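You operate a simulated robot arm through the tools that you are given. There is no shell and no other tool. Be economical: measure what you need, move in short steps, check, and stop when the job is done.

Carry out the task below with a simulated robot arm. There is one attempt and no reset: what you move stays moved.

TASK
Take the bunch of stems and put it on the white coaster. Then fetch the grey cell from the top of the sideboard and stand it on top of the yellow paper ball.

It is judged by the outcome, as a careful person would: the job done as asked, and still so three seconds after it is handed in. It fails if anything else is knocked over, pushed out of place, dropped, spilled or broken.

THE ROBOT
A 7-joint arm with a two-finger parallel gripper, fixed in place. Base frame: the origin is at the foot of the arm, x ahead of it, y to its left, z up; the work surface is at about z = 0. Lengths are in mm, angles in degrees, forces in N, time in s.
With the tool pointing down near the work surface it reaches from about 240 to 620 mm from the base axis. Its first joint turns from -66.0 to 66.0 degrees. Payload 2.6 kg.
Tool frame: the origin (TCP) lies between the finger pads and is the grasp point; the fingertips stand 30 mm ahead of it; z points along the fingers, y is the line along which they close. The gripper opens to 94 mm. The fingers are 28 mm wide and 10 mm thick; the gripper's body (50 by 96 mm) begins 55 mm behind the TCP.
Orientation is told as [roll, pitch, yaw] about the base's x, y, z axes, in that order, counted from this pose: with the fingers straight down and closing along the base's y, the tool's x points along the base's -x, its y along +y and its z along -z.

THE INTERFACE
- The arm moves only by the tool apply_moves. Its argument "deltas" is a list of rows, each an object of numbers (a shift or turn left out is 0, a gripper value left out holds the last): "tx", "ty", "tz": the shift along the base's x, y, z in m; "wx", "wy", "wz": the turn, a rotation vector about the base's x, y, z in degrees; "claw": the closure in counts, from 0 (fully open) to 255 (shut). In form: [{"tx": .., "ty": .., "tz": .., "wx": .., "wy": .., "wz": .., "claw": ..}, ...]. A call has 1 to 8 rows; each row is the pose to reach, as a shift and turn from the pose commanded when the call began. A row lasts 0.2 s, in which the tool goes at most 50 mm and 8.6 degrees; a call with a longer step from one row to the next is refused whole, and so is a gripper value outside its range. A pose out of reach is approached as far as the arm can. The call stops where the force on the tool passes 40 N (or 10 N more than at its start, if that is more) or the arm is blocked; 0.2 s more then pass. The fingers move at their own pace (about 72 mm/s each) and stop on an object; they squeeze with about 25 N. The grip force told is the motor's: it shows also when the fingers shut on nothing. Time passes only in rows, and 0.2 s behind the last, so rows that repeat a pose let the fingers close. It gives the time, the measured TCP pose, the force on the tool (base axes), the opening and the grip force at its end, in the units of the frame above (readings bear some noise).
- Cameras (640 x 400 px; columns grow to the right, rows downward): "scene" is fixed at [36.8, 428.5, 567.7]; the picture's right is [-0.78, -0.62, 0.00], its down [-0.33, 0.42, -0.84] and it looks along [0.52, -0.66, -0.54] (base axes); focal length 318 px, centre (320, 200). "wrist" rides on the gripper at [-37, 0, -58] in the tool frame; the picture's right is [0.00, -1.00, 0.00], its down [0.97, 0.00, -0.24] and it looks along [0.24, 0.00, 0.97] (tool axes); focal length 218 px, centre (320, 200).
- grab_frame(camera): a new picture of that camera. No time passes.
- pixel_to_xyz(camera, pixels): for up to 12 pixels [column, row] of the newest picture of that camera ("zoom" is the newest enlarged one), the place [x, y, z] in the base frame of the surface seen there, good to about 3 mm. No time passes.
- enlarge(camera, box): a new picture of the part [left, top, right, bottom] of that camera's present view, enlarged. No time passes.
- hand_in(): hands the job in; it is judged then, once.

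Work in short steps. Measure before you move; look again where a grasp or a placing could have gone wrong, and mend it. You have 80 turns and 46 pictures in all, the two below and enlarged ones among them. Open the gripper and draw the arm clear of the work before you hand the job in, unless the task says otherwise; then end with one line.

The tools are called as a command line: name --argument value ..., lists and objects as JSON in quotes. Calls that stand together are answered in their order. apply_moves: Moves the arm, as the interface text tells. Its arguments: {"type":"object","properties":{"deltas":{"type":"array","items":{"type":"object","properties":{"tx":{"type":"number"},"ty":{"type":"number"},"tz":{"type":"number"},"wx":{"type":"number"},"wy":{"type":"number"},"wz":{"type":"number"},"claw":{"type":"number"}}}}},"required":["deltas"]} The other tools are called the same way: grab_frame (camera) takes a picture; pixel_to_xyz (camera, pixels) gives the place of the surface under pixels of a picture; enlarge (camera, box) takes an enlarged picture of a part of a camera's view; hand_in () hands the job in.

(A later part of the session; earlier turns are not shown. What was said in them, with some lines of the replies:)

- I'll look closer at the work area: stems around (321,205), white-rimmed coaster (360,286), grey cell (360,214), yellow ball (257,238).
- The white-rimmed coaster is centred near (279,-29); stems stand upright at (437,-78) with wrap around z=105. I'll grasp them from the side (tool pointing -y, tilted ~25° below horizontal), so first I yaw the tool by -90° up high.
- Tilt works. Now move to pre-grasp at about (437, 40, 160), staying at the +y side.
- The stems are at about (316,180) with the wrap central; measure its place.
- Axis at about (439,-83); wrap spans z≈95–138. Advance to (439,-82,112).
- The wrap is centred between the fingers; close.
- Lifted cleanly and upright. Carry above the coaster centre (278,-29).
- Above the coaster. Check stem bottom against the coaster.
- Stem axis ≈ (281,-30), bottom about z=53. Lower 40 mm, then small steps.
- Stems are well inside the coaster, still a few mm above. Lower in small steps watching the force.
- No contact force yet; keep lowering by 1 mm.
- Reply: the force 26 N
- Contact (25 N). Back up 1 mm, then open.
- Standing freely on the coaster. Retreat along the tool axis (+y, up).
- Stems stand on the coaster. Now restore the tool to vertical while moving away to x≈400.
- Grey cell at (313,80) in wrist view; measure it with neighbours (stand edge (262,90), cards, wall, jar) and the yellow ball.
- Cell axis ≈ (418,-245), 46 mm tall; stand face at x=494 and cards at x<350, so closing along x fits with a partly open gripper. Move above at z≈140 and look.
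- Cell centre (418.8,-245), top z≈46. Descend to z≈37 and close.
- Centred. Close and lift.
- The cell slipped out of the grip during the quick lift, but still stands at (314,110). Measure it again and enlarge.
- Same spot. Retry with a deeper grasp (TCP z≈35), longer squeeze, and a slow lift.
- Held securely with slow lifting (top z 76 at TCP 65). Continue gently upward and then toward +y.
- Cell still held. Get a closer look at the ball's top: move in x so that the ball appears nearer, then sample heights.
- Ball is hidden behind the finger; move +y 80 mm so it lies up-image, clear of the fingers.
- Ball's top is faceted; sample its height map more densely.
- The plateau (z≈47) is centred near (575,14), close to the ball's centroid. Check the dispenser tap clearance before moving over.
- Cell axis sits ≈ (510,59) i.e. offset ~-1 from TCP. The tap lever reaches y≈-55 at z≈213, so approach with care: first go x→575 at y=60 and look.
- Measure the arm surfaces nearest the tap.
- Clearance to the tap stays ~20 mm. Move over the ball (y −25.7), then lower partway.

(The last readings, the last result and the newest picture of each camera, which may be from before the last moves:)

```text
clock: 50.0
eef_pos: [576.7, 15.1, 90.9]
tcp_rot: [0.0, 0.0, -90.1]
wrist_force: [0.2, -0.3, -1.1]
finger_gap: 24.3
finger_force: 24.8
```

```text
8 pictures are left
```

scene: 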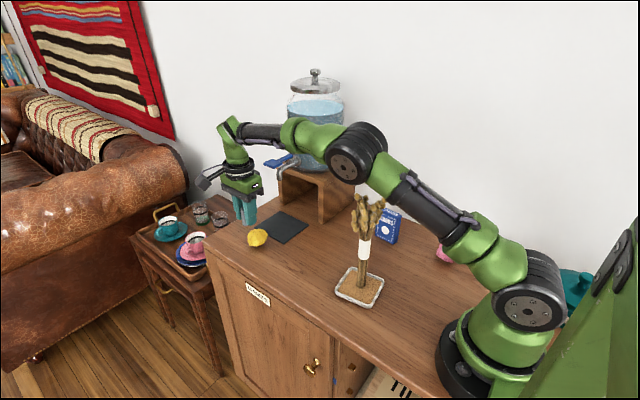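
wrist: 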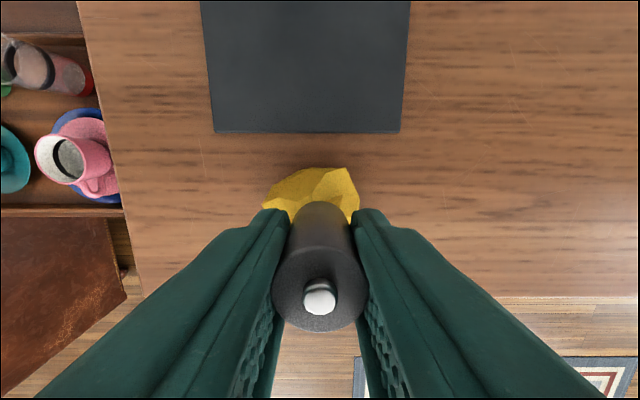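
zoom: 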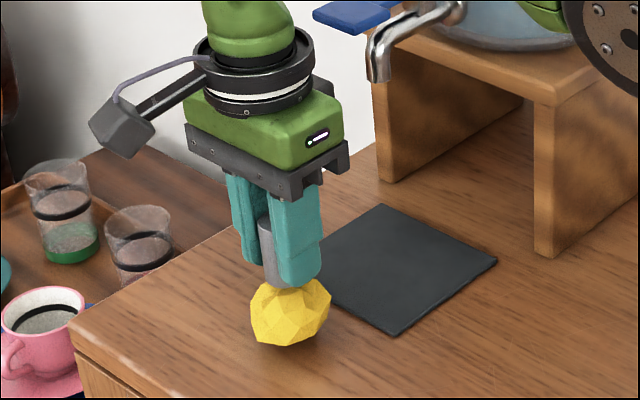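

Cell is centred over the ball, ~8 mm above. Lower in fine steps watching force (with +1 mm x correction).

apply_moves --deltas '[{"tz": -0.002, "tx": 0.0005}, {"tz": -0.004, "tx": 0.001}, {"tz": -0.005, "tx": 0.001}, {"tz": -0.005, "tx": 0.001}]'

apply_moves --deltas '[{"tz": -0.0005}, {"tz": -0.001}, {"tz": -0.001}]'

apply_moves --deltas '[{"tz": -0.0005}, {"tz": -0.001}, {"tz": -0.001}]'

```text
clock: 51.0
eef_pos: [577.1, 15.7, 85.9]
tcp_rot: [0.0, 0.0, -90.0]
wrist_force: [0.5, -0.1, -1.0]
finger_gap: 24.0
finger_force: 25.2
```

```text
clock: 51.8
eef_pos: [576.8, 15.2, 83.4]
tcp_rot: [0.0, 0.0, -89.9]
wrist_force: [0.1, 0.5, -0.9]
finger_gap: 24.3
finger_force: 25.1
```

```text
clock: 52.6
eef_pos: [574.8, 15.3, 84.0]
tcp_rot: [0.0, 0.0, -90.0]
wrist_force: [-0.9, -0.2, -1.0]
finger_gap: 24.0
finger_force: 24.7
```

Commanded cell base is now ≈49 mm; no contact yet. Continue 1 mm at a time.

apply_moves --deltas '[{"tz": -0.0005}, {"tz": -0.001}, {"tz": -0.001}]'

apply_moves --deltas '[{"tz": -0.0005}, {"tz": -0.001}, {"tz": -0.001}]'

```text
clock: 53.4
eef_pos: [577.4, 13.3, 84.5]
tcp_rot: [0.0, 0.0, -89.9]
wrist_force: [0.5, 0.3, -0.4]
finger_gap: 24.2
finger_force: 25.0
```

```text
clock: 54.2
eef_pos: [577.5, 14.0, 82.0]
tcp_rot: [0.1, 0.0, -90.0]
wrist_force: [-2.0, -0.7, 11.5]
finger_gap: 24.4
finger_force: 24.8
```

Contact at 12 N. Ease up slightly and open only a little (to ~29 mm) so the fingers still guard the cell, then look.

apply_moves --deltas '[{"tz": 0.0004}, {"tz": 0.0004}, {"tz": 0.0004, "claw": 186}, {"tz": 0.0004, "claw": 183}, {"tz": 0.0004, "claw": 180}, {"tz": 0.0004, "claw": 177}, {"tz": 0.0004, "claw": 175}, {"tz": 0.0004, "claw": 175}]'

apply_moves --deltas '[{}, {}, {}, {}, {}, {}, {}, {}]'

grab_frame --camera "wrist"

enlarge --camera "scene" --box '[235, 200, 285, 255]'

```text
clock: 56.0
eef_pos: [575.8, 14.2, 82.9]
tcp_rot: [0.1, 0.0, -90.1]
wrist_force: [-0.2, -0.1, 0.6]
finger_gap: 29.4
finger_force: 0.1
```

```text
clock: 57.8
eef_pos: [575.3, 14.3, 82.1]
tcp_rot: [0.0, 0.0, -90.1]
wrist_force: [0.0, -0.2, -0.1]
finger_gap: 29.5
finger_force: 0.0
```

```text
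7 pictures are left
```

wrist: 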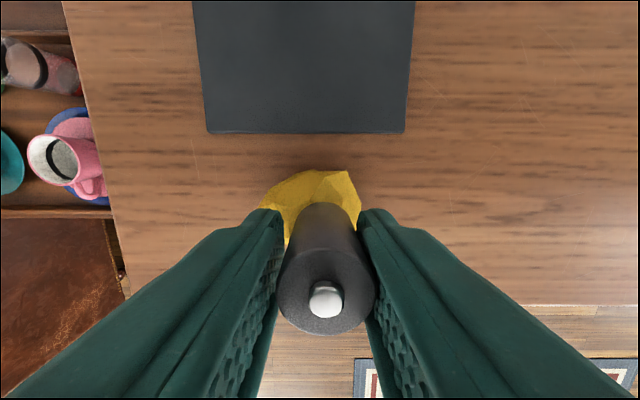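

```text
7.27 times, centred on (260, 228) of scene
```

zoom: 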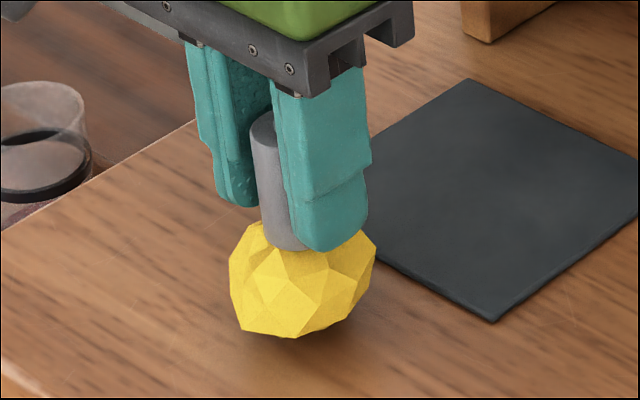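

The cell leans slightly toward −x (nub shifted to col 325), resting on that finger, so support is biased to +x. Regrip, lift a few mm, shift +4 mm in x and retry.

apply_moves --deltas '[{"claw": 195}, {"claw": 215}, {"claw": 255}, {"claw": 255}, {"claw": 255}]'

apply_moves --deltas '[{"tz": 0.001}, {"tz": 0.003}, {"tz": 0.004}, {"tz": 0.004, "tx": 0.001}, {"tz": 0.004, "tx": 0.003}, {"tz": 0.004, "tx": 0.004}, {"tz": 0.004, "tx": 0.004}]'

apply_moves --deltas '[{"tz": -0.001}, {"tz": -0.002}, {"tz": -0.003}, {"tz": -0.003}]'

apply_moves --deltas '[{"tz": -0.0005}, {"tz": -0.001}, {"tz": -0.001}]'

```text
clock: 59.0
eef_pos: [576.1, 14.9, 84.3]
tcp_rot: [0.0, 0.0, -90.0]
wrist_force: [0.3, 0.7, -0.6]
finger_gap: 24.4
finger_force: 25.2
```

```text
clock: 60.6
eef_pos: [580.3, 16.0, 86.2]
tcp_rot: [0.0, 0.0, -90.0]
wrist_force: [-0.4, 0.3, -0.2]
finger_gap: 24.2
finger_force: 24.4
```

```text
clock: 61.6
eef_pos: [580.2, 16.0, 83.9]
tcp_rot: [0.0, -0.1, -90.0]
wrist_force: [0.1, -0.3, -1.2]
finger_gap: 24.3
finger_force: 25.0
```

```text
clock: 62.4
eef_pos: [581.3, 14.6, 83.5]
tcp_rot: [0.1, -0.1, -90.0]
wrist_force: [-1.2, 0.2, 3.4]
finger_gap: 24.4
finger_force: 25.2
```

Light contact (≈4 N). Open slightly again and check for leaning.

apply_moves --deltas '[{"claw": 189}, {"claw": 186}, {"claw": 183}, {"claw": 180}, {"claw": 177}, {"claw": 174}, {"claw": 172}, {"claw": 172}]'

apply_moves --deltas '[{}, {}, {}, {}, {}, {}, {}, {}]'

grab_frame --camera "wrist"

```text
clock: 64.2
eef_pos: [581.1, 15.3, 82.6]
tcp_rot: [0.1, 0.0, -90.0]
wrist_force: [0.1, 0.5, -0.6]
finger_gap: 30.3
finger_force: 0.0
```

```text
clock: 66.0
eef_pos: [580.6, 15.3, 82.5]
tcp_rot: [-0.1, 0.0, -90.0]
wrist_force: [-0.1, -0.7, -0.2]
finger_gap: 30.6
finger_force: 0.0
```

```text
5 pictures are left
```

wrist: 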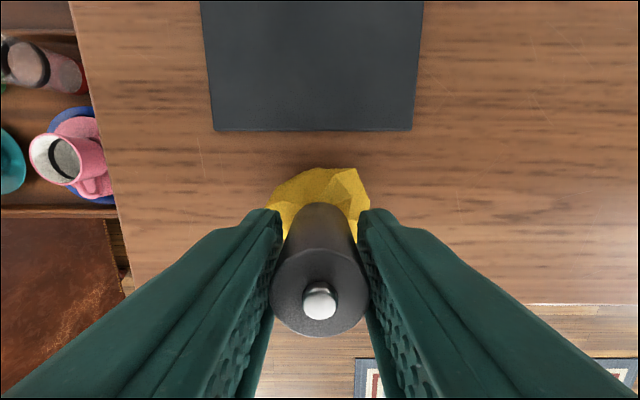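

Nub stays at (320,300), centred and clear of both fingers after ~2 s: it stands by itself. Open slowly further, then rise straight up.

apply_moves --deltas '[{"claw": 160}, {"claw": 145}, {"claw": 130}, {"claw": 110}, {"claw": 90}, {"claw": 70}, {"claw": 70}, {"claw": 70}]'

grab_frame --camera "wrist"

```text
clock: 67.8
eef_pos: [580.7, 16.9, 81.9]
tcp_rot: [0.0, 0.0, -90.0]
wrist_force: [-0.1, -1.2, -0.4]
finger_gap: 68.2
finger_force: 0.0
```

```text
4 pictures are left
```

wrist: 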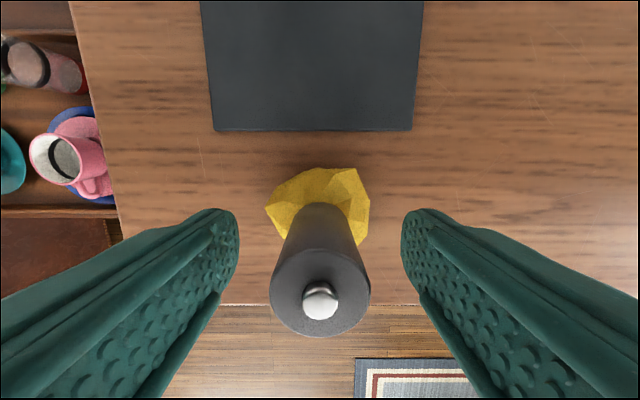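

The cell stands freely. Rise slowly straight up, then draw away toward +y/−x.

apply_moves --deltas '[{"tz": 0.005}, {"tz": 0.015}, {"tz": 0.03}, {"tz": 0.05}, {"tz": 0.07}, {"tz": 0.09}, {"tz": 0.11}, {"tz": 0.13}]'

apply_moves --deltas '[{"ty": 0.01, "tz": 0.02, "tx": -0.02}, {"ty": 0.03, "tz": 0.04, "tx": -0.05}, {"ty": 0.05, "tz": 0.06, "tx": -0.08}, {"ty": 0.07, "tz": 0.08, "tx": -0.11}, {"ty": 0.09, "tz": 0.1, "tx": -0.14}, {"ty": 0.11, "tz": 0.1, "tx": -0.17}, {"ty": 0.12, "tz": 0.1, "tx": -0.18}]'

grab_frame --camera "scene"

enlarge --camera "scene" --box '[230, 180, 400, 310]'

```text
clock: 69.6
eef_pos: [579.5, 14.3, 214.6]
tcp_rot: [0.0, 0.0, -90.1]
wrist_force: [0.1, 0.5, 0.3]
finger_gap: 68.1
finger_force: 0.0
```

```text
clock: 71.2
eef_pos: [400.3, 133.8, 313.7]
tcp_rot: [0.0, 0.0, -90.1]
wrist_force: [-0.5, -0.1, 0.3]
finger_gap: 68.3
finger_force: 0.0
```

```text
3 pictures are left
```

scene: 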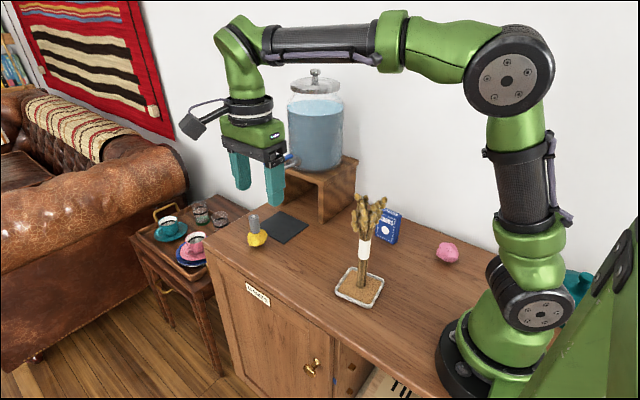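

```text
3.08 times, centred on (315, 245) of scene
```

zoom: 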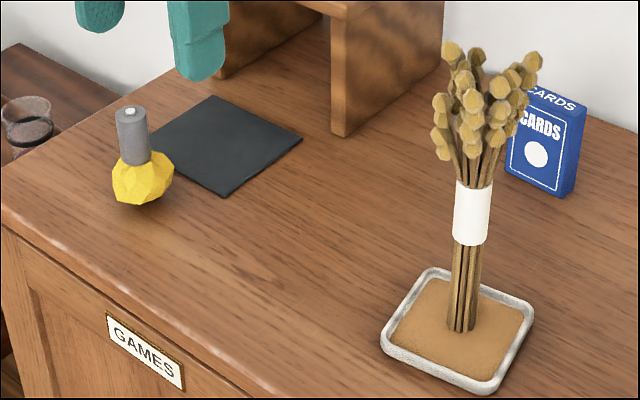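

Both are in place. Wait a few seconds to confirm it stays stable.

apply_moves --deltas '[{"claw": 0}, {}, {}, {}, {}, {}, {}, {}]'

apply_moves --deltas '[{}, {}, {}, {}, {}, {}, {}, {}]'

enlarge --camera "scene" --box '[230, 180, 400, 310]'

```text
clock: 73.0
eef_pos: [400.2, 133.0, 312.6]
tcp_rot: [0.0, 0.0, -90.0]
wrist_force: [0.2, -0.5, 0.9]
finger_gap: 93.9
finger_force: 0.0
```

```text
clock: 74.8
eef_pos: [399.4, 134.3, 312.4]
tcp_rot: [-0.1, 0.0, -89.9]
wrist_force: [-0.3, 1.2, 1.0]
finger_gap: 94.0
finger_force: 0.0
```

```text
3.08 times, centred on (315, 245) of scene
```

zoom: 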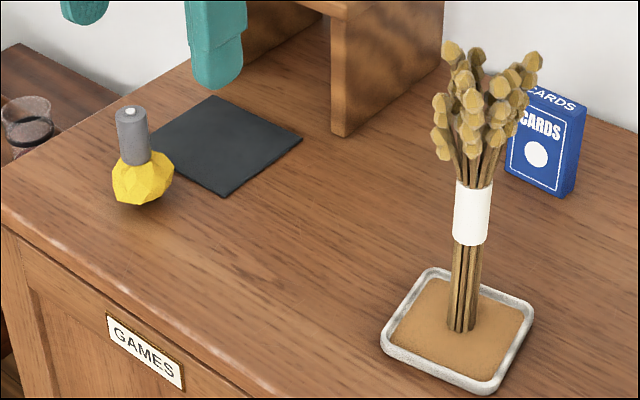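

Nothing has moved between the two views; handing in.

hand_in

```text
The job is handed in.
```

The bunch of stems stands on the white-rimmed coaster and the grey cell stands on top of the yellow paper ball; both held still for over three seconds before I handed the job in. On the first lift the cell slipped from the grip but stayed standing in its place, and nothing else was knocked over or moved.
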